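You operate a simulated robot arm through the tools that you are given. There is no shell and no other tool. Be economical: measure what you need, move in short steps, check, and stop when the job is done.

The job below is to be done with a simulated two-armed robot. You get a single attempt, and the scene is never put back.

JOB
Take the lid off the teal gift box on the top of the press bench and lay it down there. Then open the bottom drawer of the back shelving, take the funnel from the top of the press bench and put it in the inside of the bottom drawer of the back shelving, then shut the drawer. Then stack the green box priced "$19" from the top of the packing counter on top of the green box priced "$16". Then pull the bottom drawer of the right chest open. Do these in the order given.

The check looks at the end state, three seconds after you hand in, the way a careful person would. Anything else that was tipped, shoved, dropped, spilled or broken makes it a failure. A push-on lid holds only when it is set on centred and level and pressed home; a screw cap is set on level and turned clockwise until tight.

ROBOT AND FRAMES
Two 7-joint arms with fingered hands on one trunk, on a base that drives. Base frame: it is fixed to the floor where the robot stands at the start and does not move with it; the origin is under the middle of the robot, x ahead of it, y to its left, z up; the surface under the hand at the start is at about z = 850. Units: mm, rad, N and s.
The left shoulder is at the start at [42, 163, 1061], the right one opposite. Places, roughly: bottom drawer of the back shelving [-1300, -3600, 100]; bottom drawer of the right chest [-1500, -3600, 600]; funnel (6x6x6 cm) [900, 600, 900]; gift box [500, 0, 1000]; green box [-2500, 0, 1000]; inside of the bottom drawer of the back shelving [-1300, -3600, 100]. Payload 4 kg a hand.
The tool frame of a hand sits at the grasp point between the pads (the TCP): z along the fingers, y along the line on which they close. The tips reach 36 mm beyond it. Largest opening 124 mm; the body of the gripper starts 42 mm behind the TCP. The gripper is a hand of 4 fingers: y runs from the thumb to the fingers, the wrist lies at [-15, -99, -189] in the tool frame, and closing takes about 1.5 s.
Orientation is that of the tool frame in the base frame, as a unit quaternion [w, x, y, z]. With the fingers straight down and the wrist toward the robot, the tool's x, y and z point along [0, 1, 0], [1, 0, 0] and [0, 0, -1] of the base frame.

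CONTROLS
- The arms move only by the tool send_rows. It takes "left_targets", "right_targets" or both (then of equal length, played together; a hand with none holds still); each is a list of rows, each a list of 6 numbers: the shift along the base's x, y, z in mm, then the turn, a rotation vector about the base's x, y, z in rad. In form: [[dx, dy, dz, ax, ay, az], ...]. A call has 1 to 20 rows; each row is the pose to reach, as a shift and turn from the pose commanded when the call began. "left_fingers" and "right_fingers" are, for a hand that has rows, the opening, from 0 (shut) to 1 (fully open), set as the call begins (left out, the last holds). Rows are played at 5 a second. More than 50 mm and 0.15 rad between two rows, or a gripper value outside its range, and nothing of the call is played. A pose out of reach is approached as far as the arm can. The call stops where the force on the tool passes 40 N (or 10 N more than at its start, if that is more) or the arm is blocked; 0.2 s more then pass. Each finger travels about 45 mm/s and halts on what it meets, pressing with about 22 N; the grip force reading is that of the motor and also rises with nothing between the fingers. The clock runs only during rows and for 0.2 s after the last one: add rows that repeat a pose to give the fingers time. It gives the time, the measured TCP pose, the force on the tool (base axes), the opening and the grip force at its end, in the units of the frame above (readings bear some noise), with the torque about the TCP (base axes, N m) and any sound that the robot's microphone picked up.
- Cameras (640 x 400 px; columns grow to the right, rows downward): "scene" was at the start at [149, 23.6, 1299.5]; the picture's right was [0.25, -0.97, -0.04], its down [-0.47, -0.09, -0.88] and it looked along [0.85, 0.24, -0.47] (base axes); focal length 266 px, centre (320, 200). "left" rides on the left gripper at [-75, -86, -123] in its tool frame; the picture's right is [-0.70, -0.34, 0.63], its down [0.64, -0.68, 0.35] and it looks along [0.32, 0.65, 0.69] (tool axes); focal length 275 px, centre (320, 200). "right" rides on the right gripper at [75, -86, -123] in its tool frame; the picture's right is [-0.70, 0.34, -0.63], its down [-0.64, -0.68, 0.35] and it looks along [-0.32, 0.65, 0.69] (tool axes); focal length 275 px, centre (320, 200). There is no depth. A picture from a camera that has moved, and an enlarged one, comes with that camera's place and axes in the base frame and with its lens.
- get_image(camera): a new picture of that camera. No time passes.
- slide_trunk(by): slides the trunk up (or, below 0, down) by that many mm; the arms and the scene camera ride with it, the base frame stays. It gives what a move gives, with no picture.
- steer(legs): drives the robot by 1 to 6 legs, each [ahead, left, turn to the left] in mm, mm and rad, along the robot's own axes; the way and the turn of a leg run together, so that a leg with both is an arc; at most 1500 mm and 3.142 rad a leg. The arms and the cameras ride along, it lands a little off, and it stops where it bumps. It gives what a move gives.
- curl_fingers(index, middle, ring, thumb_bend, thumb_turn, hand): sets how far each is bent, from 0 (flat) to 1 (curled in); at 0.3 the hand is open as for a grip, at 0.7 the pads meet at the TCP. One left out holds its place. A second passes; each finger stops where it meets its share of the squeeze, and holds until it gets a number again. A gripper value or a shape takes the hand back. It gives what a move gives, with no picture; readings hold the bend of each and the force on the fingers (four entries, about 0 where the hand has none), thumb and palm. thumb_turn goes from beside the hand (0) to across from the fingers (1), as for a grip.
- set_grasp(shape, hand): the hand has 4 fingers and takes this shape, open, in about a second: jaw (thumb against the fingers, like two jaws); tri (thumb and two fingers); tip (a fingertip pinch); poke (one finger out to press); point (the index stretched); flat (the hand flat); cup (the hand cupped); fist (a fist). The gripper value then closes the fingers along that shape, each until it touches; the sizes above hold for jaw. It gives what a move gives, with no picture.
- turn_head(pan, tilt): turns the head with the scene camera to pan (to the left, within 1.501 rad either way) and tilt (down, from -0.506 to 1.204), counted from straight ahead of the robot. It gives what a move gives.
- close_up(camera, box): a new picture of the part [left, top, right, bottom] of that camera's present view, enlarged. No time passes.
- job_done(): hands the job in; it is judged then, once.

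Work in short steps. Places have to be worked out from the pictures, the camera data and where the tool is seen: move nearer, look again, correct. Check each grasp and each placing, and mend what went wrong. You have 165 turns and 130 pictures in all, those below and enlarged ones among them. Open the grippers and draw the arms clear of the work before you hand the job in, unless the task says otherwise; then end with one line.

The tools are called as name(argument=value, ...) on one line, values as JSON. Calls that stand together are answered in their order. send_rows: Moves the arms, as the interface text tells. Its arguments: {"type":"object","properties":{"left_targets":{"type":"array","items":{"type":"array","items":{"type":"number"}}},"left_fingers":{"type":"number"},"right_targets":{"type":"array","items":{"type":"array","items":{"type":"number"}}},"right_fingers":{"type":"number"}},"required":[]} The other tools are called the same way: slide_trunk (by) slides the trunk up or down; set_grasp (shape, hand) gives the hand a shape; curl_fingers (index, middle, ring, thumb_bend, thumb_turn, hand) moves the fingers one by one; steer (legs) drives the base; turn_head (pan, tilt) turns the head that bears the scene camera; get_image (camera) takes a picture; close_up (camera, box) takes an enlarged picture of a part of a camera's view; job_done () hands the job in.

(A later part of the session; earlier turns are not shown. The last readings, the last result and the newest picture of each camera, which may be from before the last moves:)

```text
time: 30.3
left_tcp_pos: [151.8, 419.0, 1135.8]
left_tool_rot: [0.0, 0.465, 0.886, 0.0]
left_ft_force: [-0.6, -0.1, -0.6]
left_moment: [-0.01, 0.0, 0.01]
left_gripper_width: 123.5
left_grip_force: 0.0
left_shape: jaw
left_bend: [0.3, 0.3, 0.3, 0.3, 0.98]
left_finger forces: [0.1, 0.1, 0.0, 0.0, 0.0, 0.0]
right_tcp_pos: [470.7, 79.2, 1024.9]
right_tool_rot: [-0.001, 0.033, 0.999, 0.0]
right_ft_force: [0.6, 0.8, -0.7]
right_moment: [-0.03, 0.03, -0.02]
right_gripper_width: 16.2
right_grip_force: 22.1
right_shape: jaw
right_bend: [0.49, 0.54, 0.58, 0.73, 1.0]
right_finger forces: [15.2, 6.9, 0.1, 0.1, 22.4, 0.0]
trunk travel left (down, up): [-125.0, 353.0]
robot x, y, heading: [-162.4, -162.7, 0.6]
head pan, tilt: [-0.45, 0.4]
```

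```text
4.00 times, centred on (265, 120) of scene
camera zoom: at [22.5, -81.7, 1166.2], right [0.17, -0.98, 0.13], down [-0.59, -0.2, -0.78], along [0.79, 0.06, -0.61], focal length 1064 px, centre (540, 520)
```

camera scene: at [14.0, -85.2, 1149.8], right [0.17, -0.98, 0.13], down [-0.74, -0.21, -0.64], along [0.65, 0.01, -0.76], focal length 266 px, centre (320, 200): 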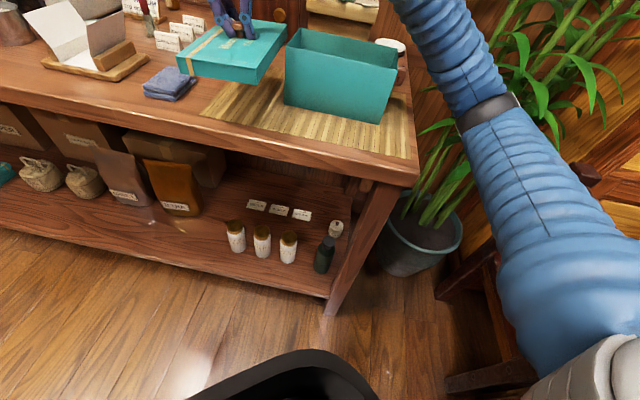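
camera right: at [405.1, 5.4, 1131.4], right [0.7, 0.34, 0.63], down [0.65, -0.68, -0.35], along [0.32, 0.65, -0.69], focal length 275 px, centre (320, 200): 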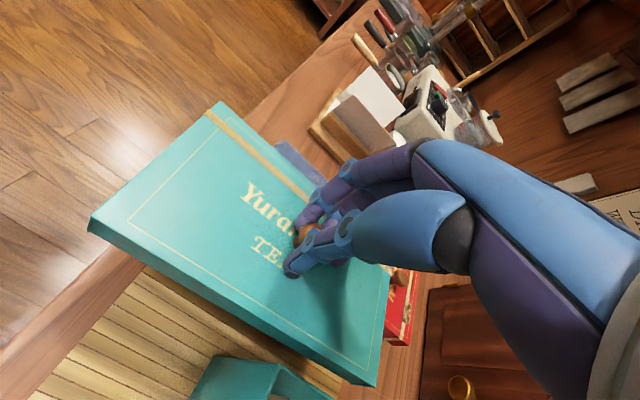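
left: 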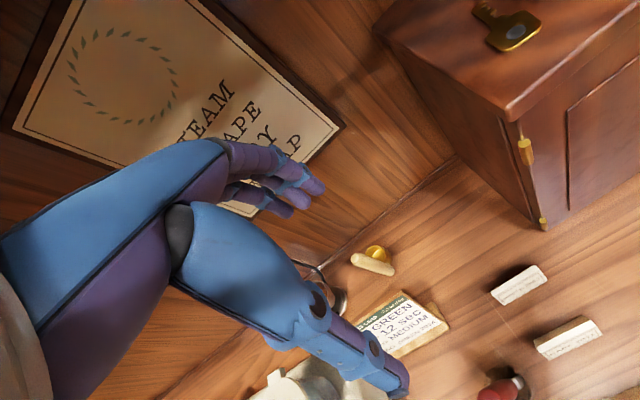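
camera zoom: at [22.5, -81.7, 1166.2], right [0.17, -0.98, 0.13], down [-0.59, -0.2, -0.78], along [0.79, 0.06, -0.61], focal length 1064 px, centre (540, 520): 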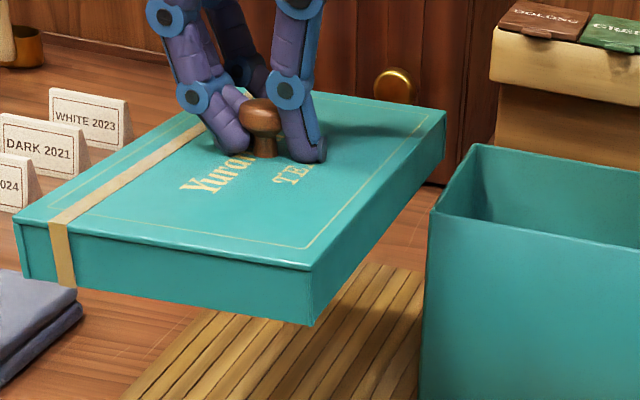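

Body top is about z 958; lid now clears it. I shift (−4,−5) and lower in steps to just above the mat.

send_rows(right_targets=[[-4, -5, 0, 0, 0, 0], [-4, -5, -20, 0, 0, 0], [-4, -5, -40, 0, 0, 0], [-4, -5, -60, 0, 0, 0], [-4, -5, -60, 0, 0, 0]])

close_up(camera="scene", box=[180, 70, 360, 190])

get_image(camera="right")

```text
time: 31.5
left_tcp_pos: [150.6, 417.8, 1137.0]
left_tool_rot: [0.0, 0.465, 0.885, 0.0]
left_ft_force: [0.4, -1.2, 0.5]
left_moment: [0.02, 0.01, 0.04]
left_gripper_width: 123.7
left_grip_force: 0.0
left_shape: jaw
left_bend: [0.3, 0.3, 0.3, 0.3, 0.98]
left_finger forces: [0.0, 0.0, 0.1, 0.0, 0.0, 0.0]
right_tcp_pos: [466.5, 72.1, 963.2]
right_tool_rot: [0.0, 0.032, 0.999, 0.0]
right_ft_force: [-0.1, -0.3, -0.2]
right_moment: [0.03, 0.04, 0.03]
right_gripper_width: 16.3
right_grip_force: 21.5
right_shape: jaw
right_bend: [0.49, 0.54, 0.58, 0.73, 1.0]
right_finger forces: [15.7, 7.2, 0.0, 0.1, 21.8, 0.1]
trunk travel left (down, up): [-125.0, 353.0]
robot x, y, heading: [-161.1, -162.9, 0.603]
head pan, tilt: [-0.45, 0.4]
```

```text
3.33 times, centred on (270, 130) of scene
camera zoom: at [22.3, -81.7, 1166.4], right [0.17, -0.98, 0.13], down [-0.59, -0.2, -0.78], along [0.79, 0.06, -0.61], focal length 887 px, centre (487, 433)
```

zoom: 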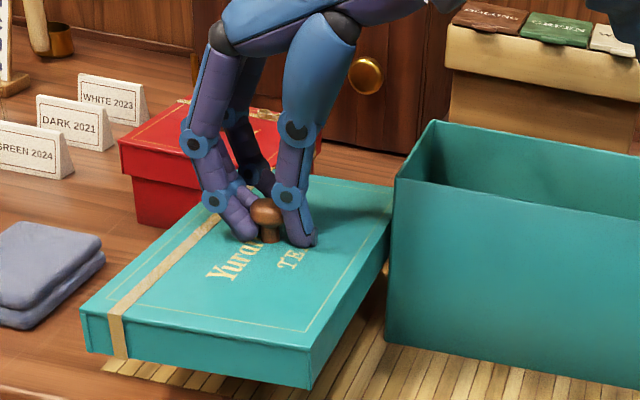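

```text
103 pictures are left
camera right: at [386.7, -7.5, 1085.6], right [0.72, 0.29, 0.63], down [0.6, -0.72, -0.35], along [0.36, 0.63, -0.69], focal length 275 px, centre (320, 200)
```

right: 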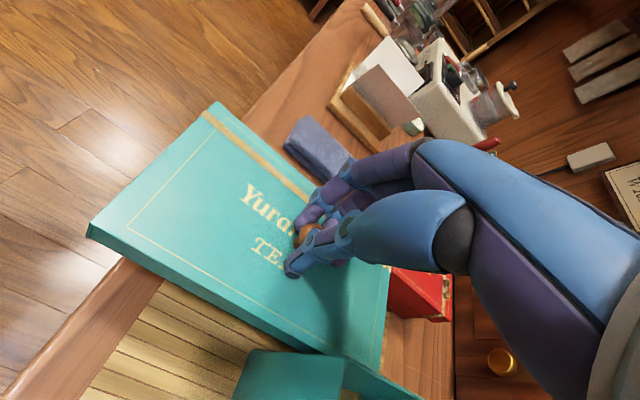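

By the wrist camera the lid centre is ≈(467,99), yaw +3°. I correct yaw −0.05, x +5, and lower to contact.

send_rows(right_targets=[[5, 0, 0, 0, 0, -0.05], [5, 0, -15, 0, 0, -0.05], [5, 0, -30, 0, 0, -0.05], [5, 0, -38, 0, 0, -0.05], [5, 0, -42, 0, 0, -0.05], [5, 0, -44, 0, 0, -0.05], [5, 0, -46, 0, 0, -0.05]])

close_up(camera="scene", box=[180, 80, 360, 200])

```text
time: 33.1
left_tcp_pos: [149.0, 418.0, 1139.1]
left_tool_rot: [0.002, 0.465, 0.885, 0.001]
left_ft_force: [0.1, -0.1, -0.3]
left_moment: [-0.01, 0.01, -0.02]
left_gripper_width: 124.0
left_grip_force: 0.1
left_shape: jaw
left_bend: [0.3, 0.3, 0.3, 0.3, 0.98]
left_finger forces: [0.0, 0.0, 0.0, 0.0, 0.0, 0.0]
right_tcp_pos: [471.3, 72.9, 923.4]
right_tool_rot: [0.003, 0.058, 0.998, 0.002]
right_ft_force: [-0.3, 0.3, -0.4]
right_moment: [0.01, -0.02, 0.05]
right_gripper_width: 16.2
right_grip_force: 22.0
right_shape: jaw
right_bend: [0.5, 0.54, 0.58, 0.73, 1.0]
right_finger forces: [16.2, 7.1, 0.0, 0.0, 23.1, 0.1]
trunk travel left (down, up): [-125.0, 353.0]
robot x, y, heading: [-163.8, -163.2, 0.603]
head pan, tilt: [-0.45, 0.4]
```

```text
3.33 times, centred on (270, 140) of scene
camera zoom: at [19.3, -82.4, 1167.8], right [0.17, -0.98, 0.13], down [-0.59, -0.2, -0.78], along [0.79, 0.06, -0.61], focal length 887 px, centre (487, 400)
```

zoom: 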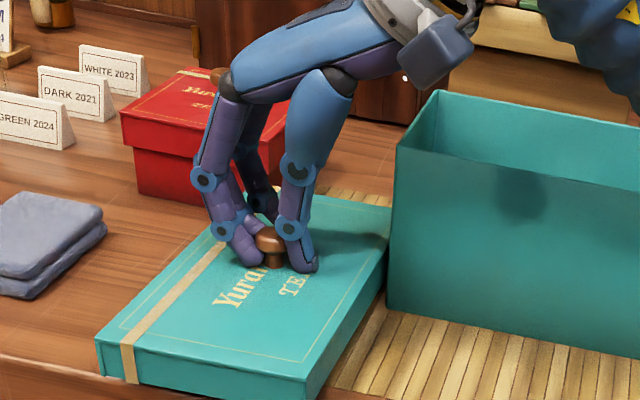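

The hand stopped ~6 mm short while the torso shifted slightly; I check whether the forearm touches something.

get_image(camera="scene")

get_image(camera="right")

```text
101 pictures are left
camera scene: at [19.3, -82.4, 1167.8], right [0.17, -0.98, 0.13], down [-0.59, -0.2, -0.78], along [0.79, 0.06, -0.61], focal length 266 px, centre (320, 200)
```

scene: 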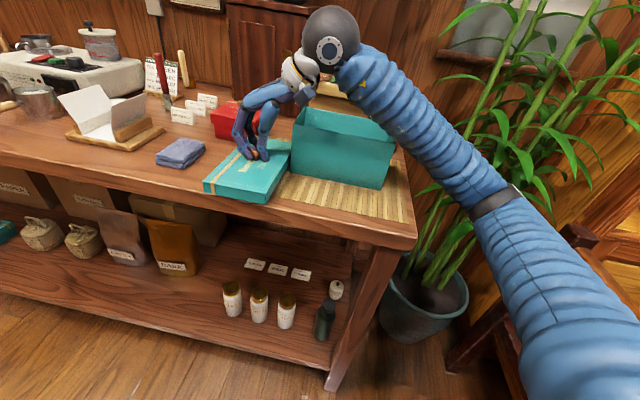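

```text
100 pictures are left
camera right: at [386.7, -3.0, 1045.0], right [0.73, 0.25, 0.64], down [0.56, -0.75, -0.34], along [0.39, 0.61, -0.69], focal length 275 px, centre (320, 200)
```

right: 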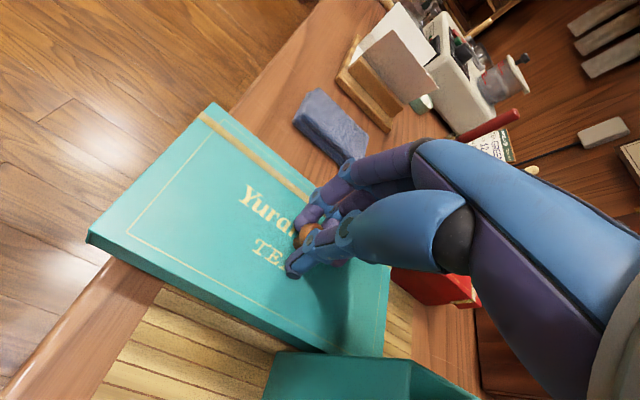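

The outstretched upper arm probably touches the chair/plant on the right. I raise the trunk 40 mm to lift the elbow and reach down with the arm instead.

slide_trunk(by=40)

turn_head(pan=-0.9, tilt=0.5)

get_image(camera="scene")

```text
time: 33.9
left_tcp_pos: [153.0, 419.3, 1173.4]
left_tool_rot: [-0.001, 0.465, 0.885, -0.001]
left_ft_force: [0.4, 0.9, -0.3]
left_moment: [-0.02, 0.02, -0.02]
left_gripper_width: 123.9
left_grip_force: 0.0
left_shape: jaw
left_bend: [0.3, 0.3, 0.3, 0.3, 0.98]
left_finger forces: [0.0, 0.0, 0.0, 0.1, 0.0, 0.0]
right_tcp_pos: [472.4, 75.3, 956.1]
right_tool_rot: [-0.001, 0.057, 0.998, -0.001]
right_ft_force: [-1.0, 0.4, -0.1]
right_moment: [0.0, 0.01, 0.02]
right_gripper_width: 16.2
right_grip_force: 21.5
right_shape: jaw
right_bend: [0.5, 0.54, 0.58, 0.73, 1.0]
right_finger forces: [16.1, 6.9, 0.1, 0.0, 22.9, 0.0]
trunk travel left (down, up): [-165.0, 313.0]
robot x, y, heading: [-165.6, -164.7, 0.602]
head pan, tilt: [-0.45, 0.4]
heard: snap
```

```text
time: 34.8
left_tcp_pos: [151.6, 417.7, 1176.3]
left_tool_rot: [0.0, 0.465, 0.885, -0.001]
left_ft_force: [-0.6, 0.1, 0.2]
left_moment: [0.0, -0.02, 0.02]
left_gripper_width: 123.8
left_grip_force: 0.1
left_shape: jaw
left_bend: [0.3, 0.3, 0.3, 0.3, 0.98]
left_finger forces: [0.0, 0.1, 0.1, 0.0, 0.1, 0.0]
right_tcp_pos: [471.2, 73.7, 957.7]
right_tool_rot: [-0.001, 0.057, 0.998, 0.0]
right_ft_force: [0.3, -0.5, -1.0]
right_moment: [0.03, 0.0, 0.01]
right_gripper_width: 16.0
right_grip_force: 22.1
right_shape: jaw
right_bend: [0.5, 0.54, 0.58, 0.73, 1.0]
right_finger forces: [16.6, 7.4, 0.1, 0.1, 22.4, 0.1]
trunk travel left (down, up): [-165.0, 313.0]
robot x, y, heading: [-168.0, -164.8, 0.607]
head pan, tilt: [-0.901, 0.499]
heard: snap
```

```text
99 pictures are left
camera scene: at [-4.4, -137.8, 1217.7], right [-0.27, -0.94, 0.18], down [-0.62, 0.03, -0.79], along [0.74, -0.33, -0.59], focal length 266 px, centre (320, 200)
```

scene: 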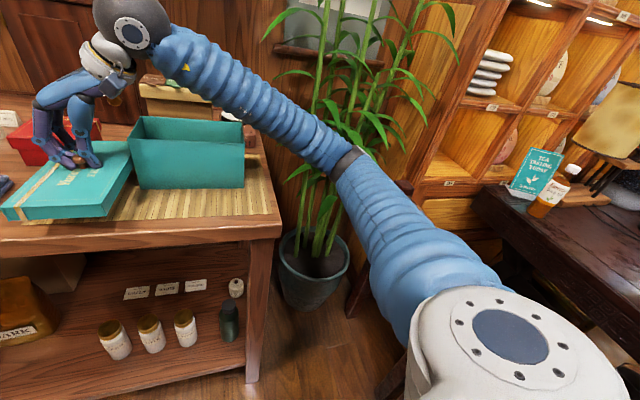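

Now I lower the hand with the arm alone, watching for torso shift.

send_rows(right_targets=[[0, 0, -15, 0, 0, 0], [0, 0, -28, 0, 0, 0], [0, 0, -34, 0, 0, 0], [0, 0, -37, 0, 0, 0], [0, 0, -40, 0, 0, 0], [0, 0, -42, 0, 0, 0]])

get_image(camera="scene")

```text
time: 36.2
left_tcp_pos: [151.2, 418.3, 1176.7]
left_tool_rot: [0.001, 0.465, 0.885, 0.001]
left_ft_force: [0.8, -0.4, 0.5]
left_moment: [0.0, 0.02, -0.03]
left_gripper_width: 124.1
left_grip_force: 0.0
left_shape: jaw
left_bend: [0.3, 0.3, 0.3, 0.3, 0.98]
left_finger forces: [0.0, 0.0, 0.0, 0.0, 0.0, 0.0]
right_tcp_pos: [472.5, 74.2, 916.3]
right_tool_rot: [0.0, 0.057, 0.998, 0.001]
right_ft_force: [0.2, -0.1, 0.1]
right_moment: [0.01, 0.0, 0.03]
right_gripper_width: 16.0
right_grip_force: 22.3
right_shape: jaw
right_bend: [0.49, 0.54, 0.58, 0.73, 1.0]
right_finger forces: [16.4, 7.2, 0.0, 0.1, 23.3, 0.0]
trunk travel left (down, up): [-165.0, 313.0]
robot x, y, heading: [-165.9, -160.3, 0.602]
head pan, tilt: [-0.901, 0.499]
```

```text
98 pictures are left
camera scene: at [-4.5, -137.9, 1217.8], right [-0.27, -0.94, 0.18], down [-0.62, 0.03, -0.79], along [0.74, -0.33, -0.59], focal length 266 px, centre (320, 200)
```

scene: 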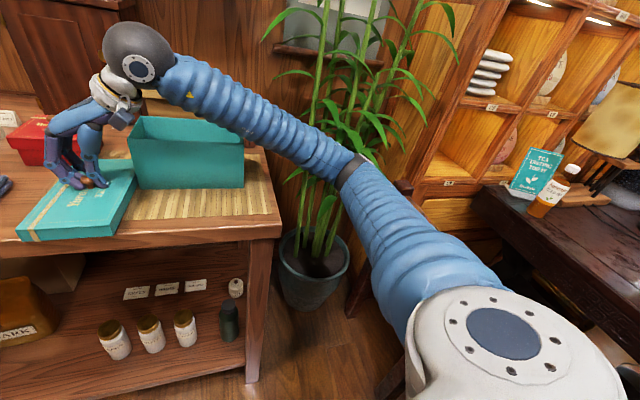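

Clean, no contact yet. I continue a few mm until the lid touches.

send_rows(right_targets=[[0, 0, -3, 0, 0, 0], [0, 0, -6, 0, 0, 0], [0, 0, -8, 0, 0, 0]])

turn_head(pan=-0.4, tilt=0.5)

close_up(camera="scene", box=[180, 100, 400, 240])

```text
time: 37.0
left_tcp_pos: [149.8, 417.3, 1177.5]
left_tool_rot: [0.0, 0.465, 0.885, 0.001]
left_ft_force: [-0.9, 0.6, 1.1]
left_moment: [-0.02, 0.0, 0.0]
left_gripper_width: 123.7
left_grip_force: 0.0
left_shape: jaw
left_bend: [0.3, 0.3, 0.3, 0.3, 0.98]
left_finger forces: [0.1, 0.0, 0.0, 0.1, 0.0, 0.0]
right_tcp_pos: [471.3, 75.1, 912.3]
right_tool_rot: [0.002, 0.058, 0.998, 0.002]
right_ft_force: [3.4, 0.0, 23.6]
right_moment: [0.86, -0.11, -0.05]
right_gripper_width: 17.5
right_grip_force: 22.0
right_shape: jaw
right_bend: [0.49, 0.54, 0.58, 0.73, 1.0]
right_finger forces: [28.1, 10.2, 0.1, 0.1, 28.0, 0.1]
trunk travel left (down, up): [-165.0, 313.0]
robot x, y, heading: [-168.8, -160.4, 0.602]
head pan, tilt: [-0.901, 0.499]
```

```text
time: 37.9
left_tcp_pos: [148.8, 418.0, 1178.4]
left_tool_rot: [0.001, 0.465, 0.885, 0.0]
left_ft_force: [-0.4, -0.1, 0.1]
left_moment: [0.0, -0.02, 0.0]
left_gripper_width: 123.7
left_grip_force: 0.1
left_shape: jaw
left_bend: [0.3, 0.3, 0.3, 0.3, 0.98]
left_finger forces: [0.0, 0.0, 0.0, 0.0, 0.0, 0.0]
right_tcp_pos: [471.7, 73.4, 911.0]
right_tool_rot: [0.003, 0.057, 0.998, 0.002]
right_ft_force: [6.5, 0.9, 40.4]
right_moment: [1.0, -0.22, -0.18]
right_gripper_width: 17.9
right_grip_force: 21.9
right_shape: jaw
right_bend: [0.48, 0.54, 0.58, 0.73, 1.0]
right_finger forces: [31.4, 13.0, 0.0, 0.0, 40.0, 0.1]
trunk travel left (down, up): [-165.0, 313.0]
robot x, y, heading: [-164.0, -165.4, 0.603]
head pan, tilt: [-0.4, 0.499]
```

```text
2.86 times, centred on (290, 170) of scene
camera zoom: at [-4.8, -94.2, 1212.1], right [0.21, -0.97, 0.09], down [-0.62, -0.2, -0.75], along [0.75, 0.1, -0.65], focal length 760 px, centre (406, 286)
```

zoom: 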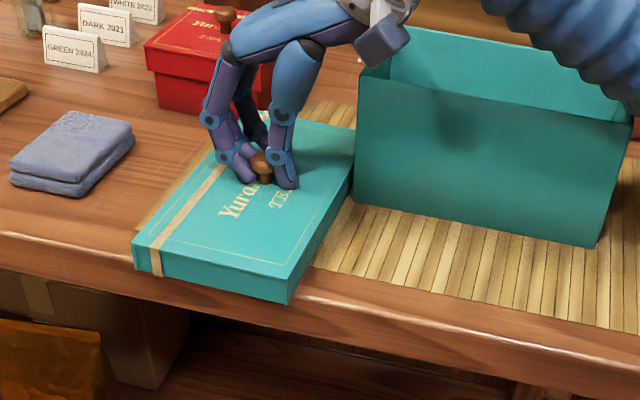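

The lid rests on the bench (small front overhang of ~10 mm, stable). I relieve the pressure, open the fingers, and retreat upward.

send_rows(right_targets=[[0, 0, 3, 0, 0, 0], [0, 0, 4, 0, 0, 0]])

send_rows(right_targets=[[0, 0, 0, 0, 0, 0], [0, 0, 0, 0, 0, 0], [0, 0, 0, 0, 0, 0], [0, 0, 0, 0, 0, 0], [0, 0, 0, 0, 0, 0]], right_fingers=0.6)

send_rows(right_targets=[[0, 0, 30, 0, 0, 0], [0, 0, 70, 0, 0, 0], [0, 0, 110, 0, 0, 0], [0, 0, 150, 0, 0, 0]])

close_up(camera="scene", box=[180, 100, 400, 240])

```text
time: 38.5
left_tcp_pos: [150.1, 417.6, 1175.0]
left_tool_rot: [0.0, 0.465, 0.885, 0.0]
left_ft_force: [-0.5, -0.5, -0.2]
left_moment: [-0.03, 0.0, 0.0]
left_gripper_width: 123.7
left_grip_force: 0.0
left_shape: jaw
left_bend: [0.3, 0.3, 0.3, 0.3, 0.98]
left_finger forces: [0.1, 0.0, 0.0, 0.1, 0.1, 0.0]
right_tcp_pos: [472.3, 73.5, 911.0]
right_tool_rot: [0.0, 0.056, 0.998, 0.0]
right_ft_force: [5.7, 3.4, 22.9]
right_moment: [0.88, -0.16, -0.12]
right_gripper_width: 18.1
right_grip_force: 22.0
right_shape: jaw
right_bend: [0.48, 0.53, 0.58, 0.73, 1.0]
right_finger forces: [27.8, 12.1, 0.0, 0.0, 26.4, 0.1]
trunk travel left (down, up): [-165.0, 313.0]
robot x, y, heading: [-165.2, -160.8, 0.6]
head pan, tilt: [-0.4, 0.499]
```

```text
time: 39.7
left_tcp_pos: [150.4, 417.6, 1175.7]
left_tool_rot: [0.001, 0.465, 0.885, 0.0]
left_ft_force: [-1.2, 0.1, -0.7]
left_moment: [-0.02, 0.02, 0.0]
left_gripper_width: 123.8
left_grip_force: 0.1
left_shape: jaw
left_bend: [0.3, 0.3, 0.3, 0.3, 0.98]
left_finger forces: [0.1, 0.0, 0.0, 0.0, 0.1, 0.0]
right_tcp_pos: [471.3, 73.3, 912.5]
right_tool_rot: [0.001, 0.056, 0.998, -0.001]
right_ft_force: [-0.3, -0.8, 1.2]
right_moment: [0.08, 0.03, 0.04]
right_gripper_width: 74.3
right_grip_force: 0.0
right_shape: jaw
right_bend: [0.38, 0.41, 0.4, 0.53, 0.99]
right_finger forces: [1.2, 0.6, 0.1, 0.1, 0.1, 0.1]
trunk travel left (down, up): [-165.0, 313.0]
robot x, y, heading: [-168.9, -164.6, 0.606]
head pan, tilt: [-0.4, 0.499]
```

```text
time: 40.7
left_tcp_pos: [150.9, 417.5, 1176.1]
left_tool_rot: [0.0, 0.465, 0.885, 0.001]
left_ft_force: [-0.9, -0.4, 0.4]
left_moment: [0.0, -0.02, 0.0]
left_gripper_width: 123.9
left_grip_force: 0.1
left_shape: jaw
left_bend: [0.3, 0.3, 0.3, 0.3, 0.98]
left_finger forces: [0.1, 0.0, 0.0, 0.1, 0.0, 0.1]
right_tcp_pos: [472.7, 74.2, 1061.0]
right_tool_rot: [0.0, 0.057, 0.998, -0.002]
right_ft_force: [0.9, 0.2, 0.7]
right_moment: [-0.02, -0.01, -0.03]
right_gripper_width: 74.2
right_grip_force: 0.0
right_shape: jaw
right_bend: [0.38, 0.42, 0.4, 0.53, 0.99]
right_finger forces: [0.0, 0.0, 0.0, 0.0, 0.0, 0.0]
trunk travel left (down, up): [-165.0, 313.0]
robot x, y, heading: [-165.1, -161.8, 0.601]
head pan, tilt: [-0.4, 0.499]
```

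```text
2.86 times, centred on (290, 170) of scene
camera zoom: at [-3.5, -93.1, 1211.6], right [0.21, -0.97, 0.09], down [-0.63, -0.21, -0.75], along [0.75, 0.1, -0.65], focal length 760 px, centre (406, 286)
```

zoom: 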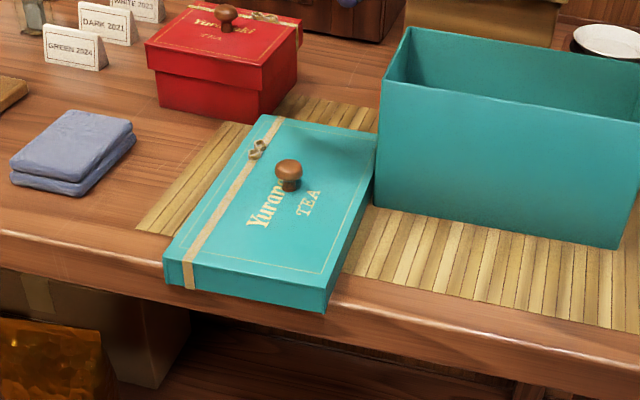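

The lid lies flat on the bench next to the box. Next the back shelving at (−1300,−3600): I back away and look around in that direction.

steer(legs=[[-500, 0, 0]])

turn_head(pan=-1.5, tilt=0.3)

get_image(camera="scene")

```text
time: 42.9
left_tcp_pos: [-129.1, 223.0, 1178.6]
left_tool_rot: [0.0, 0.466, 0.885, 0.001]
left_ft_force: [-1.1, 0.3, 1.0]
left_moment: [0.05, -0.1, -0.04]
left_gripper_width: 123.9
left_grip_force: 0.1
left_shape: jaw
left_bend: [0.3, 0.3, 0.3, 0.3, 0.98]
left_finger forces: [0.1, 0.0, 0.0, 0.0, 0.0, 0.1]
right_tcp_pos: [190.0, -121.7, 1063.4]
right_tool_rot: [0.002, 0.058, 0.998, 0.002]
right_ft_force: [-0.9, -0.9, 0.7]
right_moment: [-0.02, -0.05, 0.01]
right_gripper_width: 74.5
right_grip_force: 0.0
right_shape: jaw
right_bend: [0.38, 0.42, 0.4, 0.53, 0.99]
right_finger forces: [0.1, 0.1, 0.1, 0.1, 0.1, 0.0]
trunk travel left (down, up): [-165.0, 313.0]
robot x, y, heading: [-448.4, -359.1, 0.596]
head pan, tilt: [-0.4, 0.499]
stopped in leg 1: the robot was blocked; the commanded pose is now the measured one
```

```text
time: 44.2
left_tcp_pos: [-125.0, 224.2, 1174.6]
left_tool_rot: [-0.001, 0.466, 0.885, -0.002]
left_ft_force: [0.1, 0.5, 1.1]
left_moment: [0.0, 0.01, 0.0]
left_gripper_width: 123.8
left_grip_force: 0.0
left_shape: jaw
left_bend: [0.3, 0.3, 0.3, 0.3, 0.98]
left_finger forces: [0.0, 0.0, 0.0, 0.0, 0.1, 0.0]
right_tcp_pos: [194.2, -120.1, 1059.4]
right_tool_rot: [-0.001, 0.059, 0.998, -0.001]
right_ft_force: [-0.6, 0.0, 0.9]
right_moment: [0.01, -0.01, -0.02]
right_gripper_width: 74.2
right_grip_force: 0.0
right_shape: jaw
right_bend: [0.38, 0.42, 0.4, 0.53, 0.99]
right_finger forces: [0.0, 0.0, 0.1, 0.0, 0.0, 0.1]
trunk travel left (down, up): [-165.0, 313.0]
robot x, y, heading: [-447.6, -356.7, 0.598]
head pan, tilt: [-1.499, 0.3]
```

```text
95 pictures are left
camera scene: at [-307.8, -373.7, 1247.2], right [-0.76, -0.61, 0.23], down [-0.37, 0.11, -0.92], along [0.54, -0.79, -0.3], focal length 266 px, centre (320, 200)
```

scene: 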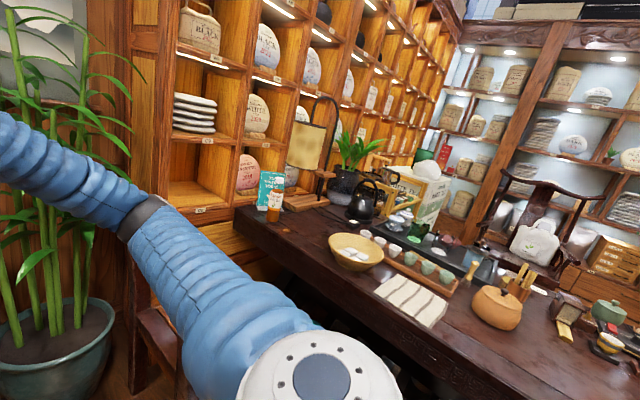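

Something behind stopped the base. I move forward a little, bring the right hand back to a natural compact pose, and look behind.

steer(legs=[[60, 0, 0]])

send_rows(right_targets=[[-5, -5, 20, 0, 0, -0.14], [-15, -15, 40, 0, 0, -0.28], [-25, -25, 60, 0, 0, -0.42], [-35, -35, 80, 0, 0, -0.56], [-45, -45, 100, 0, 0, -0.7], [-55, -55, 120, 0, 0, -0.84], [-60, -60, 120, 0, 0, -0.86]], right_fingers=1.0)

turn_head(pan=1.5, tilt=0.45)

get_image(camera="scene")

```text
time: 45.2
left_tcp_pos: [-73.0, 259.6, 1172.4]
left_tool_rot: [-0.001, 0.466, 0.885, -0.002]
left_ft_force: [0.1, 0.0, 0.0]
left_moment: [-0.04, 0.06, -0.01]
left_gripper_width: 123.9
left_grip_force: 0.0
left_shape: jaw
left_bend: [0.3, 0.3, 0.3, 0.3, 0.98]
left_finger forces: [0.1, 0.0, 0.0, 0.0, 0.1, 0.1]
right_tcp_pos: [245.0, -83.4, 1058.2]
right_tool_rot: [-0.002, 0.059, 0.998, -0.001]
right_ft_force: [-0.1, 0.1, 0.2]
right_moment: [-0.02, 0.06, 0.03]
right_gripper_width: 74.3
right_grip_force: 0.0
right_shape: jaw
right_bend: [0.38, 0.42, 0.4, 0.53, 0.99]
right_finger forces: [0.1, 0.0, 0.0, 0.0, 0.1, 0.0]
trunk travel left (down, up): [-165.0, 313.0]
robot x, y, heading: [-394.5, -317.5, 0.605]
head pan, tilt: [-1.499, 0.3]
```

```text
time: 46.8
left_tcp_pos: [-75.7, 257.4, 1175.2]
left_tool_rot: [-0.001, 0.466, 0.885, -0.002]
left_ft_force: [0.6, 0.0, -0.1]
left_moment: [-0.01, 0.0, 0.0]
left_gripper_width: 123.6
left_grip_force: 0.1
left_shape: jaw
left_bend: [0.3, 0.3, 0.3, 0.3, 0.98]
left_finger forces: [0.1, 0.0, 0.1, 0.0, 0.0, 0.0]
right_tcp_pos: [183.6, -144.0, 1179.8]
right_tool_rot: [-0.002, 0.47, 0.883, -0.001]
right_ft_force: [0.7, -0.1, -0.3]
right_moment: [-0.04, 0.02, -0.01]
right_gripper_width: 123.8
right_grip_force: 0.1
right_shape: jaw
right_bend: [0.3, 0.3, 0.3, 0.3, 0.98]
right_finger forces: [0.0, 0.0, 0.0, 0.0, 0.0, 0.0]
trunk travel left (down, up): [-165.0, 313.0]
robot x, y, heading: [-399.2, -321.9, 0.602]
head pan, tilt: [-1.499, 0.3]
```

```text
time: 49.4
left_tcp_pos: [-76.0, 259.3, 1174.1]
left_tool_rot: [-0.001, 0.467, 0.885, -0.002]
left_ft_force: [0.6, 0.5, -0.3]
left_moment: [-0.01, -0.01, 0.02]
left_gripper_width: 124.0
left_grip_force: 0.0
left_shape: jaw
left_bend: [0.3, 0.3, 0.3, 0.3, 0.98]
left_finger forces: [0.1, 0.0, 0.0, 0.0, 0.0, 0.1]
right_tcp_pos: [183.8, -143.1, 1179.6]
right_tool_rot: [-0.001, 0.469, 0.883, -0.001]
right_ft_force: [0.2, 0.4, 0.6]
right_moment: [0.0, 0.0, -0.04]
right_gripper_width: 123.6
right_grip_force: 0.0
right_shape: jaw
right_bend: [0.3, 0.3, 0.3, 0.3, 0.98]
right_finger forces: [0.0, 0.1, 0.0, 0.1, 0.1, 0.0]
trunk travel left (down, up): [-165.0, 313.0]
robot x, y, heading: [-394.3, -319.0, 0.602]
head pan, tilt: [1.499, 0.45]
```

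```text
94 pictures are left
camera scene: at [-365.4, -189.0, 1233.7], right [0.84, 0.49, -0.23], down [0.05, -0.49, -0.87], along [-0.54, 0.72, -0.44], focal length 266 px, centre (320, 200)
```

scene: 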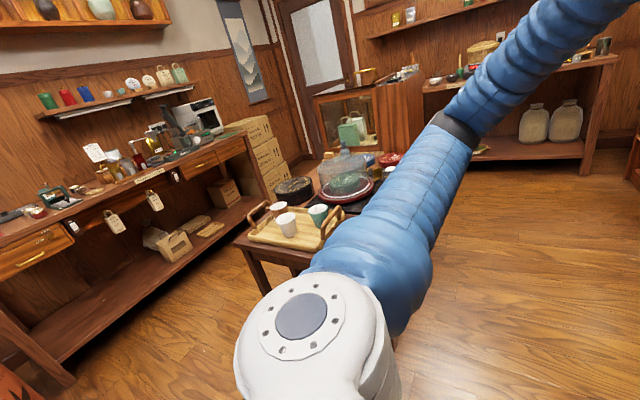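

Open floor to the left; a tray table at about (−1000, 450), a tea table to the south. I turn left to see what is behind and the way to the back shelving.

steer(legs=[[0, 0, 2.2]])

turn_head(pan=0.9, tilt=0.3)

get_image(camera="scene")

turn_head(pan=-0.3, tilt=0.3)

get_image(camera="scene")

```text
time: 51.0
left_tcp_pos: [-204.8, 311.7, 1173.0]
left_tool_rot: [-0.001, 0.372, 0.928, -0.002]
left_ft_force: [0.1, -0.1, -0.5]
left_moment: [0.01, -0.02, 0.02]
left_gripper_width: 123.9
left_grip_force: 0.0
left_shape: jaw
left_bend: [0.3, 0.3, 0.3, 0.3, 0.98]
left_finger forces: [0.1, 0.0, 0.0, 0.0, 0.1, 0.1]
right_tcp_pos: [133.5, -26.1, 1180.7]
right_tool_rot: [-0.001, 0.374, 0.927, -0.001]
right_ft_force: [-1.0, 0.6, 0.3]
right_moment: [-0.03, -0.02, -0.03]
right_gripper_width: 123.9
right_grip_force: 0.0
right_shape: jaw
right_bend: [0.3, 0.3, 0.3, 0.3, 0.98]
right_finger forces: [0.0, 0.0, 0.1, 0.1, 0.0, 0.0]
trunk travel left (down, up): [-165.0, 313.0]
robot x, y, heading: [-392.6, -322.9, 0.808]
head pan, tilt: [1.499, 0.45]
stopped in leg 1: the robot was blocked; the commanded pose is now the measured one
```

```text
time: 52.0
left_tcp_pos: [-202.8, 312.6, 1174.8]
left_tool_rot: [-0.001, 0.372, 0.928, -0.001]
left_ft_force: [0.5, 0.3, 0.2]
left_moment: [0.04, -0.01, 0.0]
left_gripper_width: 124.1
left_grip_force: 0.0
left_shape: jaw
left_bend: [0.3, 0.3, 0.3, 0.3, 0.98]
left_finger forces: [0.0, 0.1, 0.1, 0.0, 0.0, 0.0]
right_tcp_pos: [135.3, -28.8, 1179.4]
right_tool_rot: [-0.001, 0.374, 0.927, -0.001]
right_ft_force: [0.7, -0.6, -0.6]
right_moment: [-0.04, 0.02, -0.05]
right_gripper_width: 123.7
right_grip_force: 0.0
right_shape: jaw
right_bend: [0.3, 0.3, 0.3, 0.3, 0.98]
right_finger forces: [0.0, 0.1, 0.1, 0.0, 0.0, 0.0]
trunk travel left (down, up): [-165.0, 313.0]
robot x, y, heading: [-398.5, -324.4, 0.811]
head pan, tilt: [0.901, 0.3]
```

```text
93 pictures are left
camera scene: at [-343.1, -160.0, 1235.3], right [0.98, 0.13, -0.18], down [-0.11, -0.45, -0.89], along [-0.19, 0.88, -0.43], focal length 266 px, centre (320, 200)
```

scene: 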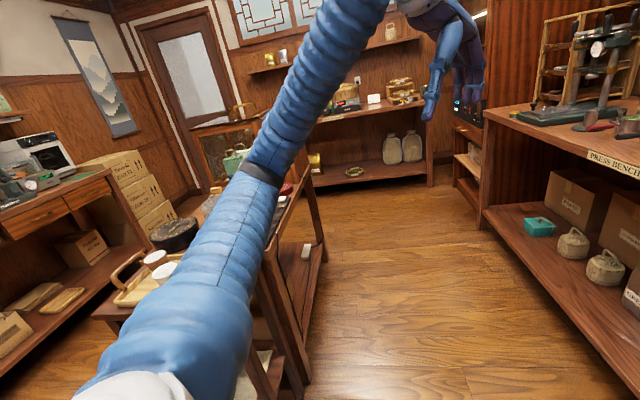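

```text
time: 53.4
left_tcp_pos: [-202.9, 312.1, 1174.5]
left_tool_rot: [-0.002, 0.372, 0.928, -0.001]
left_ft_force: [1.0, -0.5, -0.2]
left_moment: [0.0, -0.02, -0.03]
left_gripper_width: 123.8
left_grip_force: 0.0
left_shape: jaw
left_bend: [0.3, 0.3, 0.3, 0.3, 0.98]
left_finger forces: [0.0, 0.1, 0.0, 0.1, 0.0, 0.0]
right_tcp_pos: [134.4, -27.8, 1180.8]
right_tool_rot: [-0.002, 0.375, 0.927, -0.001]
right_ft_force: [0.1, 0.7, -0.4]
right_moment: [0.02, -0.02, 0.0]
right_gripper_width: 123.7
right_grip_force: 0.2
right_shape: jaw
right_bend: [0.3, 0.3, 0.3, 0.3, 0.98]
right_finger forces: [0.1, 0.0, 0.0, 0.0, 0.0, 0.1]
trunk travel left (down, up): [-165.0, 313.0]
robot x, y, heading: [-395.3, -320.7, 0.806]
head pan, tilt: [-0.3, 0.3]
```

```text
92 pictures are left
camera scene: at [-249.2, -207.3, 1228.1], right [0.49, -0.87, 0.07], down [-0.41, -0.3, -0.86], along [0.77, 0.4, -0.5], focal length 266 px, centre (320, 200)
```

scene: 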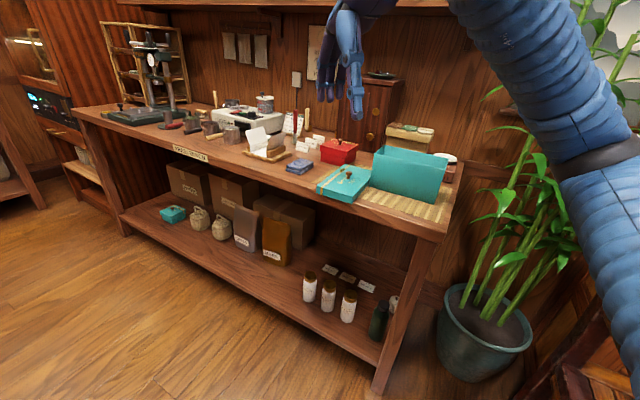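

Still blocked on turning; probably the object behind. I move forward 200 mm first, then turn.

steer(legs=[[200, 0, 0], [0, 0, 1.2]])

turn_head(pan=1.2, tilt=0.4)

get_image(camera="scene")

```text
time: 58.0
left_tcp_pos: [-778.0, 232.0, 1173.6]
left_tool_rot: [0.0, -0.217, 0.976, -0.002]
left_ft_force: [-0.1, 0.1, -0.3]
left_moment: [0.02, 0.01, -0.04]
left_gripper_width: 123.9
left_grip_force: 0.0
left_shape: jaw
left_bend: [0.3, 0.3, 0.3, 0.3, 0.98]
left_finger forces: [0.0, 0.1, 0.0, 0.0, 0.0, 0.0]
right_tcp_pos: [-338.4, 423.9, 1180.8]
right_tool_rot: [0.0, -0.215, 0.977, -0.002]
right_ft_force: [0.2, 0.5, 0.7]
right_moment: [0.02, -0.02, 0.01]
right_gripper_width: 123.7
right_grip_force: 0.2
right_shape: jaw
right_bend: [0.3, 0.3, 0.3, 0.3, 0.98]
right_finger forces: [0.1, 0.0, 0.0, 0.0, 0.0, 0.1]
trunk travel left (down, up): [-165.0, 313.0]
robot x, y, heading: [-254.9, -176.1, 2.015]
head pan, tilt: [-0.3, 0.3]
```

```text
time: 59.6
left_tcp_pos: [-778.0, 232.2, 1174.5]
left_tool_rot: [0.0, -0.218, 0.976, -0.002]
left_ft_force: [-0.2, -0.1, 0.7]
left_moment: [0.01, -0.01, -0.01]
left_gripper_width: 123.9
left_grip_force: 0.1
left_shape: jaw
left_bend: [0.3, 0.3, 0.3, 0.3, 0.98]
left_finger forces: [0.0, 0.0, 0.0, 0.1, 0.0, 0.0]
right_tcp_pos: [-338.2, 422.8, 1180.0]
right_tool_rot: [-0.001, -0.215, 0.977, -0.001]
right_ft_force: [0.6, -0.6, -0.2]
right_moment: [-0.01, 0.01, 0.01]
right_gripper_width: 123.7
right_grip_force: 0.0
right_shape: jaw
right_bend: [0.3, 0.3, 0.3, 0.3, 0.98]
right_finger forces: [0.1, 0.0, 0.1, 0.0, 0.0, 0.0]
trunk travel left (down, up): [-165.0, 313.0]
robot x, y, heading: [-257.0, -176.6, 2.015]
head pan, tilt: [1.201, 0.4]
```

```text
91 pictures are left
camera scene: at [-390.4, -97.2, 1232.0], right [-0.06, 0.97, -0.22], down [0.48, -0.16, -0.86], along [-0.88, -0.15, -0.46], focal length 266 px, centre (320, 200)
```

scene: 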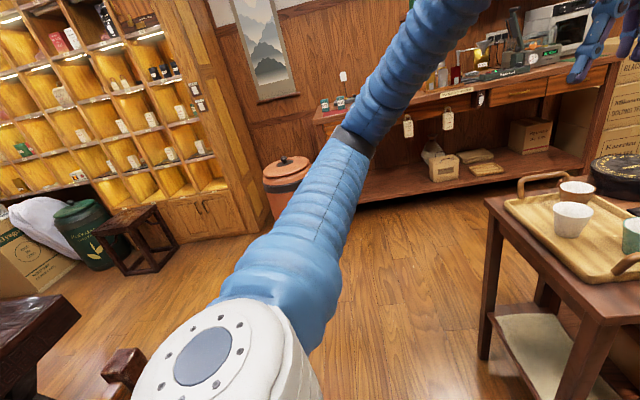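

Clear lane along x≈−1450. I turn to face −x, drive to about (−1450,−350), then turn to face the back (−y).

steer(legs=[[0, 0, 1.127], [1190, 170, 0], [0, 0, 1.57]])

turn_head(pan=0.0, tilt=0.35)

get_image(camera="scene")

```text
time: 72.3
left_tcp_pos: [-1138.2, -964.0, 1174.8]
left_tool_rot: [-0.002, 1.0, 0.005, -0.001]
left_ft_force: [0.5, 0.2, 0.9]
left_moment: [0.02, 0.02, 0.04]
left_gripper_width: 123.9
left_grip_force: 0.1
left_shape: jaw
left_bend: [0.3, 0.3, 0.3, 0.3, 0.98]
left_finger forces: [0.0, 0.0, 0.0, 0.0, 0.0, 0.1]
right_tcp_pos: [-1616.4, -954.4, 1180.9]
right_tool_rot: [-0.001, 1.0, 0.002, 0.001]
right_ft_force: [1.1, 0.4, -0.4]
right_moment: [0.02, -0.01, 0.02]
right_gripper_width: 123.5
right_grip_force: 0.0
right_shape: jaw
right_bend: [0.3, 0.3, 0.3, 0.3, 0.98]
right_finger forces: [0.0, 0.0, 0.0, 0.1, 0.0, 0.1]
trunk travel left (down, up): [-165.0, 313.0]
robot x, y, heading: [-1439.4, -374.2, -1.56]
head pan, tilt: [1.201, 0.4]
```

```text
time: 73.7
left_tcp_pos: [-1137.9, -963.1, 1175.3]
left_tool_rot: [-0.002, 1.0, 0.004, 0.0]
left_ft_force: [-0.1, 0.0, -0.5]
left_moment: [0.01, -0.01, 0.01]
left_gripper_width: 123.7
left_grip_force: 0.0
left_shape: jaw
left_bend: [0.3, 0.3, 0.3, 0.3, 0.98]
left_finger forces: [0.1, 0.1, 0.1, 0.0, 0.1, 0.0]
right_tcp_pos: [-1616.3, -953.8, 1179.5]
right_tool_rot: [-0.001, 1.0, 0.001, 0.0]
right_ft_force: [-0.1, -0.4, -0.6]
right_moment: [0.0, 0.01, 0.03]
right_gripper_width: 123.9
right_grip_force: 0.1
right_shape: jaw
right_bend: [0.3, 0.3, 0.3, 0.3, 0.98]
right_finger forces: [0.0, 0.0, 0.1, 0.0, 0.0, 0.1]
trunk travel left (down, up): [-165.0, 313.0]
robot x, y, heading: [-1442.8, -371.9, -1.564]
head pan, tilt: [0.0, 0.351]
```

```text
90 pictures are left
camera scene: at [-1440.4, -561.5, 1222.6], right [-1.0, -0.01, 0.0], down [-0.01, 0.55, -0.83], along [0.01, -0.83, -0.55], focal length 266 px, centre (320, 200)
```

scene: 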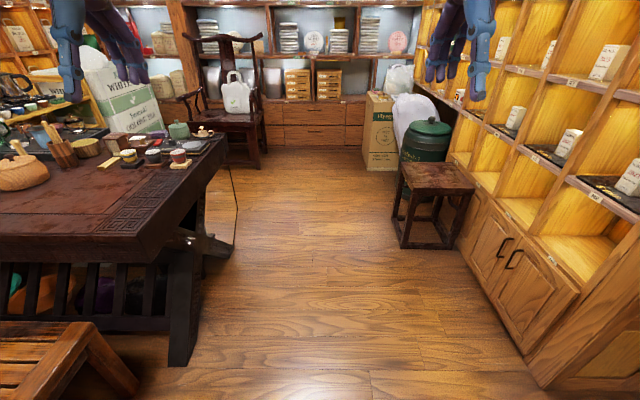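

The back shelving is straight ahead with drawers at its base. I zoom in on them.

close_up(camera="scene", box=[220, 50, 420, 175])

```text
3.20 times, centred on (320, 112) of scene
camera zoom: at [-1440.4, -561.5, 1222.6], right [-1.0, -0.01, 0.0], down [-0.01, 0.55, -0.83], along [0.01, -0.83, -0.55], focal length 851 px, centre (320, 480)
```

zoom: 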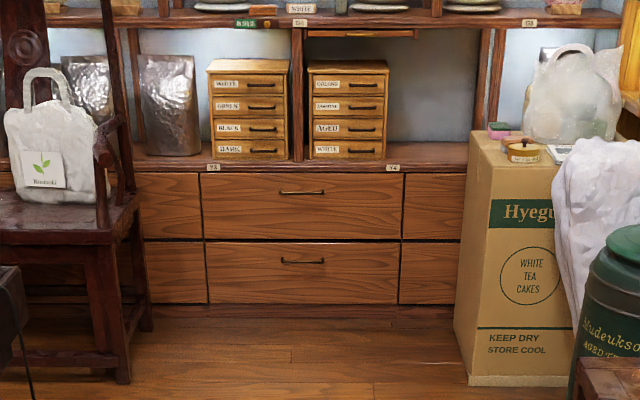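

Two small chests sit on the shelf (right one at x≈−1510, z≈600); the shelving's bottom drawer handle is at about x −1340, y −3450, z 220. I drive down the lane.

steer(legs=[[1450, -50, 0], [650, 150, 0]])

turn_head(pan=0.0, tilt=0.7)

get_image(camera="scene")

```text
time: 84.1
left_tcp_pos: [-969.7, -3010.2, 1172.9]
left_tool_rot: [-0.003, 1.0, 0.021, 0.0]
left_ft_force: [-0.7, -0.8, -0.4]
left_moment: [-0.03, -0.02, -0.01]
left_gripper_width: 124.1
left_grip_force: 0.1
left_shape: jaw
left_bend: [0.3, 0.3, 0.3, 0.3, 0.98]
left_finger forces: [0.1, 0.1, 0.0, 0.1, 0.0, 0.1]
right_tcp_pos: [-1448.5, -3016.1, 1179.1]
right_tool_rot: [-0.002, 1.0, 0.019, 0.0]
right_ft_force: [-0.5, 0.5, 0.2]
right_moment: [0.04, 0.01, -0.01]
right_gripper_width: 123.6
right_grip_force: 0.1
right_shape: jaw
right_bend: [0.3, 0.3, 0.3, 0.3, 0.98]
right_finger forces: [0.0, 0.1, 0.0, 0.0, 0.0, 0.0]
trunk travel left (down, up): [-165.0, 313.0]
robot x, y, heading: [-1296.2, -2431.1, -1.524]
head pan, tilt: [0.0, 0.351]
```

```text
time: 84.9
left_tcp_pos: [-969.5, -3007.6, 1174.0]
left_tool_rot: [-0.001, 1.0, 0.021, 0.0]
left_ft_force: [0.1, 0.0, 0.4]
left_moment: [0.0, -0.01, 0.01]
left_gripper_width: 123.7
left_grip_force: 0.1
left_shape: jaw
left_bend: [0.3, 0.3, 0.3, 0.3, 0.98]
left_finger forces: [0.0, 0.1, 0.0, 0.1, 0.1, 0.0]
right_tcp_pos: [-1448.0, -3014.3, 1179.9]
right_tool_rot: [-0.002, 1.0, 0.018, 0.0]
right_ft_force: [-0.1, 0.1, -0.2]
right_moment: [-0.03, 0.01, 0.0]
right_gripper_width: 123.6
right_grip_force: 0.0
right_shape: jaw
right_bend: [0.3, 0.3, 0.3, 0.3, 0.98]
right_finger forces: [0.0, 0.0, 0.1, 0.1, 0.0, 0.0]
trunk travel left (down, up): [-165.0, 313.0]
robot x, y, heading: [-1294.0, -2428.8, -1.531]
head pan, tilt: [0.0, 0.7]
```

```text
88 pictures are left
camera scene: at [-1286.0, -2602.1, 1194.0], right [-1.0, -0.04, 0.0], down [-0.04, 0.8, -0.6], along [0.03, -0.59, -0.8], focal length 266 px, centre (320, 200)
```

scene: 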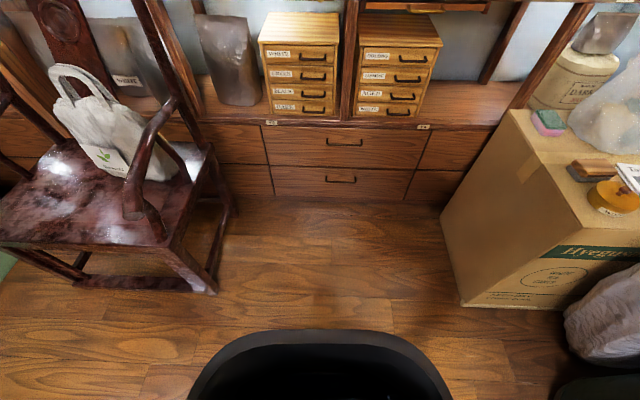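

I zoom on the bottom drawer handle to see its shape.

close_up(camera="scene", box=[260, 110, 440, 222])

```text
3.56 times, centred on (350, 166) of scene
camera zoom: at [-1286.0, -2602.1, 1194.0], right [-1.0, -0.04, 0.0], down [-0.04, 0.8, -0.6], along [0.03, -0.59, -0.8], focal length 946 px, centre (213, 321)
```

zoom: 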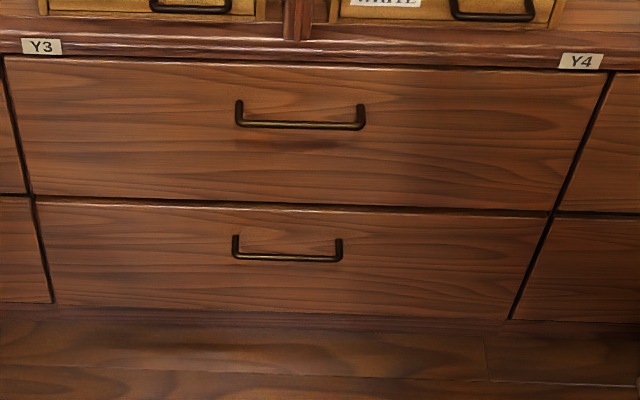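

Handle: bar ~147 mm wide at about (−1344, −3431, 219), stand-off ~34 mm. Plan: pitch the right hand 45°, clamp the bar, pull by driving back. I lower the trunk, tuck the left hand inward, square up and drive closer.

send_rows(left_targets=[[-40, 0, 0, 0, 0, 0], [-80, 0, 0, 0, 0, 0], [-110, 0, 20, 0, 0, 0]])

slide_trunk(by=-160)

steer(legs=[[280, -20, -0.04]])

send_rows(right_targets=[[15, 0, -40, 0, 0, 0], [30, 0, -80, 0, 0, 0], [45, 0, -120, 0, 0, 0], [60, 0, -165, -0.1, 0, 0], [70, 0, -210, -0.2, 0, 0], [80, 0, -255, -0.3, 0, 0], [90, 0, -300, -0.4, 0, 0], [95, 0, -345, -0.5, 0, 0], [100, 0, -390, -0.6, 0, 0], [100, 0, -430, -0.7, 0, 0], [100, 0, -470, -0.785, 0, 0], [100, 0, -510, -0.785, 0, 0]], right_fingers=0.35)

```text
time: 85.7
left_tcp_pos: [-1082.5, -3008.0, 1194.0]
left_tool_rot: [-0.001, 1.0, 0.021, 0.001]
left_ft_force: [-1.0, -0.2, -0.1]
left_moment: [0.04, -0.05, 0.0]
left_gripper_width: 123.8
left_grip_force: 0.0
left_shape: jaw
left_bend: [0.3, 0.3, 0.3, 0.3, 0.98]
left_finger forces: [0.1, 0.1, 0.0, 0.1, 0.0, 0.0]
right_tcp_pos: [-1449.3, -3015.4, 1179.9]
right_tool_rot: [-0.001, 1.0, 0.018, 0.002]
right_ft_force: [-0.7, 0.3, 0.2]
right_moment: [-0.01, -0.01, 0.0]
right_gripper_width: 123.9
right_grip_force: 0.1
right_shape: jaw
right_bend: [0.3, 0.3, 0.3, 0.3, 0.98]
right_finger forces: [0.0, 0.0, 0.1, 0.1, 0.1, 0.0]
trunk travel left (down, up): [-165.0, 313.0]
robot x, y, heading: [-1296.5, -2429.7, -1.526]
head pan, tilt: [0.0, 0.7]
```

```text
time: 87.5
left_tcp_pos: [-1079.9, -3008.2, 1036.7]
left_tool_rot: [-0.001, 1.0, 0.021, 0.001]
left_ft_force: [0.9, -0.3, 0.7]
left_moment: [-0.01, 0.0, 0.04]
left_gripper_width: 123.9
left_grip_force: 0.1
left_shape: jaw
left_bend: [0.3, 0.3, 0.3, 0.3, 0.98]
left_finger forces: [0.1, 0.0, 0.1, 0.0, 0.0, 0.0]
right_tcp_pos: [-1448.5, -3013.9, 1021.7]
right_tool_rot: [0.0, 1.0, 0.018, 0.001]
right_ft_force: [-0.8, 0.4, -0.3]
right_moment: [0.03, 0.05, 0.03]
right_gripper_width: 123.8
right_grip_force: 0.1
right_shape: jaw
right_bend: [0.3, 0.3, 0.3, 0.3, 0.98]
right_finger forces: [0.0, 0.0, 0.1, 0.0, 0.1, 0.1]
trunk travel left (down, up): [-5.0, 473.0]
robot x, y, heading: [-1294.6, -2430.6, -1.527]
head pan, tilt: [0.0, 0.7]
```

```text
time: 89.5
left_tcp_pos: [-1114.3, -3292.4, 1033.5]
left_tool_rot: [-0.002, 1.0, 0.002, 0.001]
left_ft_force: [-0.7, 0.7, -0.5]
left_moment: [0.0, -0.02, 0.02]
left_gripper_width: 124.1
left_grip_force: 0.1
left_shape: jaw
left_bend: [0.3, 0.3, 0.3, 0.3, 0.98]
left_finger forces: [0.1, 0.0, 0.0, 0.0, 0.1, 0.0]
right_tcp_pos: [-1483.8, -3286.4, 1020.6]
right_tool_rot: [-0.002, 1.0, 0.0, 0.001]
right_ft_force: [0.4, 0.3, 0.1]
right_moment: [0.03, -0.01, 0.0]
right_gripper_width: 123.6
right_grip_force: 0.1
right_shape: jaw
right_bend: [0.3, 0.3, 0.3, 0.3, 0.98]
right_finger forces: [0.0, 0.0, 0.1, 0.0, 0.1, 0.0]
trunk travel left (down, up): [-5.0, 473.0]
robot x, y, heading: [-1308.6, -2706.4, -1.566]
head pan, tilt: [0.0, 0.7]
```

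```text
time: 92.0
left_tcp_pos: [-1115.9, -3293.6, 1033.1]
left_tool_rot: [-0.003, 1.0, 0.001, 0.001]
left_ft_force: [-0.2, -0.6, -0.2]
left_moment: [0.03, -0.06, -0.03]
left_gripper_width: 123.7
left_grip_force: 0.0
left_shape: jaw
left_bend: [0.3, 0.3, 0.3, 0.3, 0.98]
left_finger forces: [0.0, 0.0, 0.0, 0.0, 0.0, 0.0]
right_tcp_pos: [-1355.1, -3284.5, 529.3]
right_tool_rot: [0.38, 0.925, -0.002, -0.001]
right_ft_force: [-0.7, -0.1, -0.4]
right_moment: [0.01, -0.05, 0.03]
right_gripper_width: 44.1
right_grip_force: 0.0
right_shape: jaw
right_bend: [0.49, 0.52, 0.51, 0.6, 1.0]
right_finger forces: [0.0, 0.0, 0.0, 0.0, 0.1, 0.0]
right hand out of reach, approached as far as the arm can: row 6, 7, 8, 9, 10, 11, 12
trunk travel left (down, up): [-5.0, 473.0]
robot x, y, heading: [-1305.2, -2704.9, -1.569]
head pan, tilt: [0.0, 0.7]
```

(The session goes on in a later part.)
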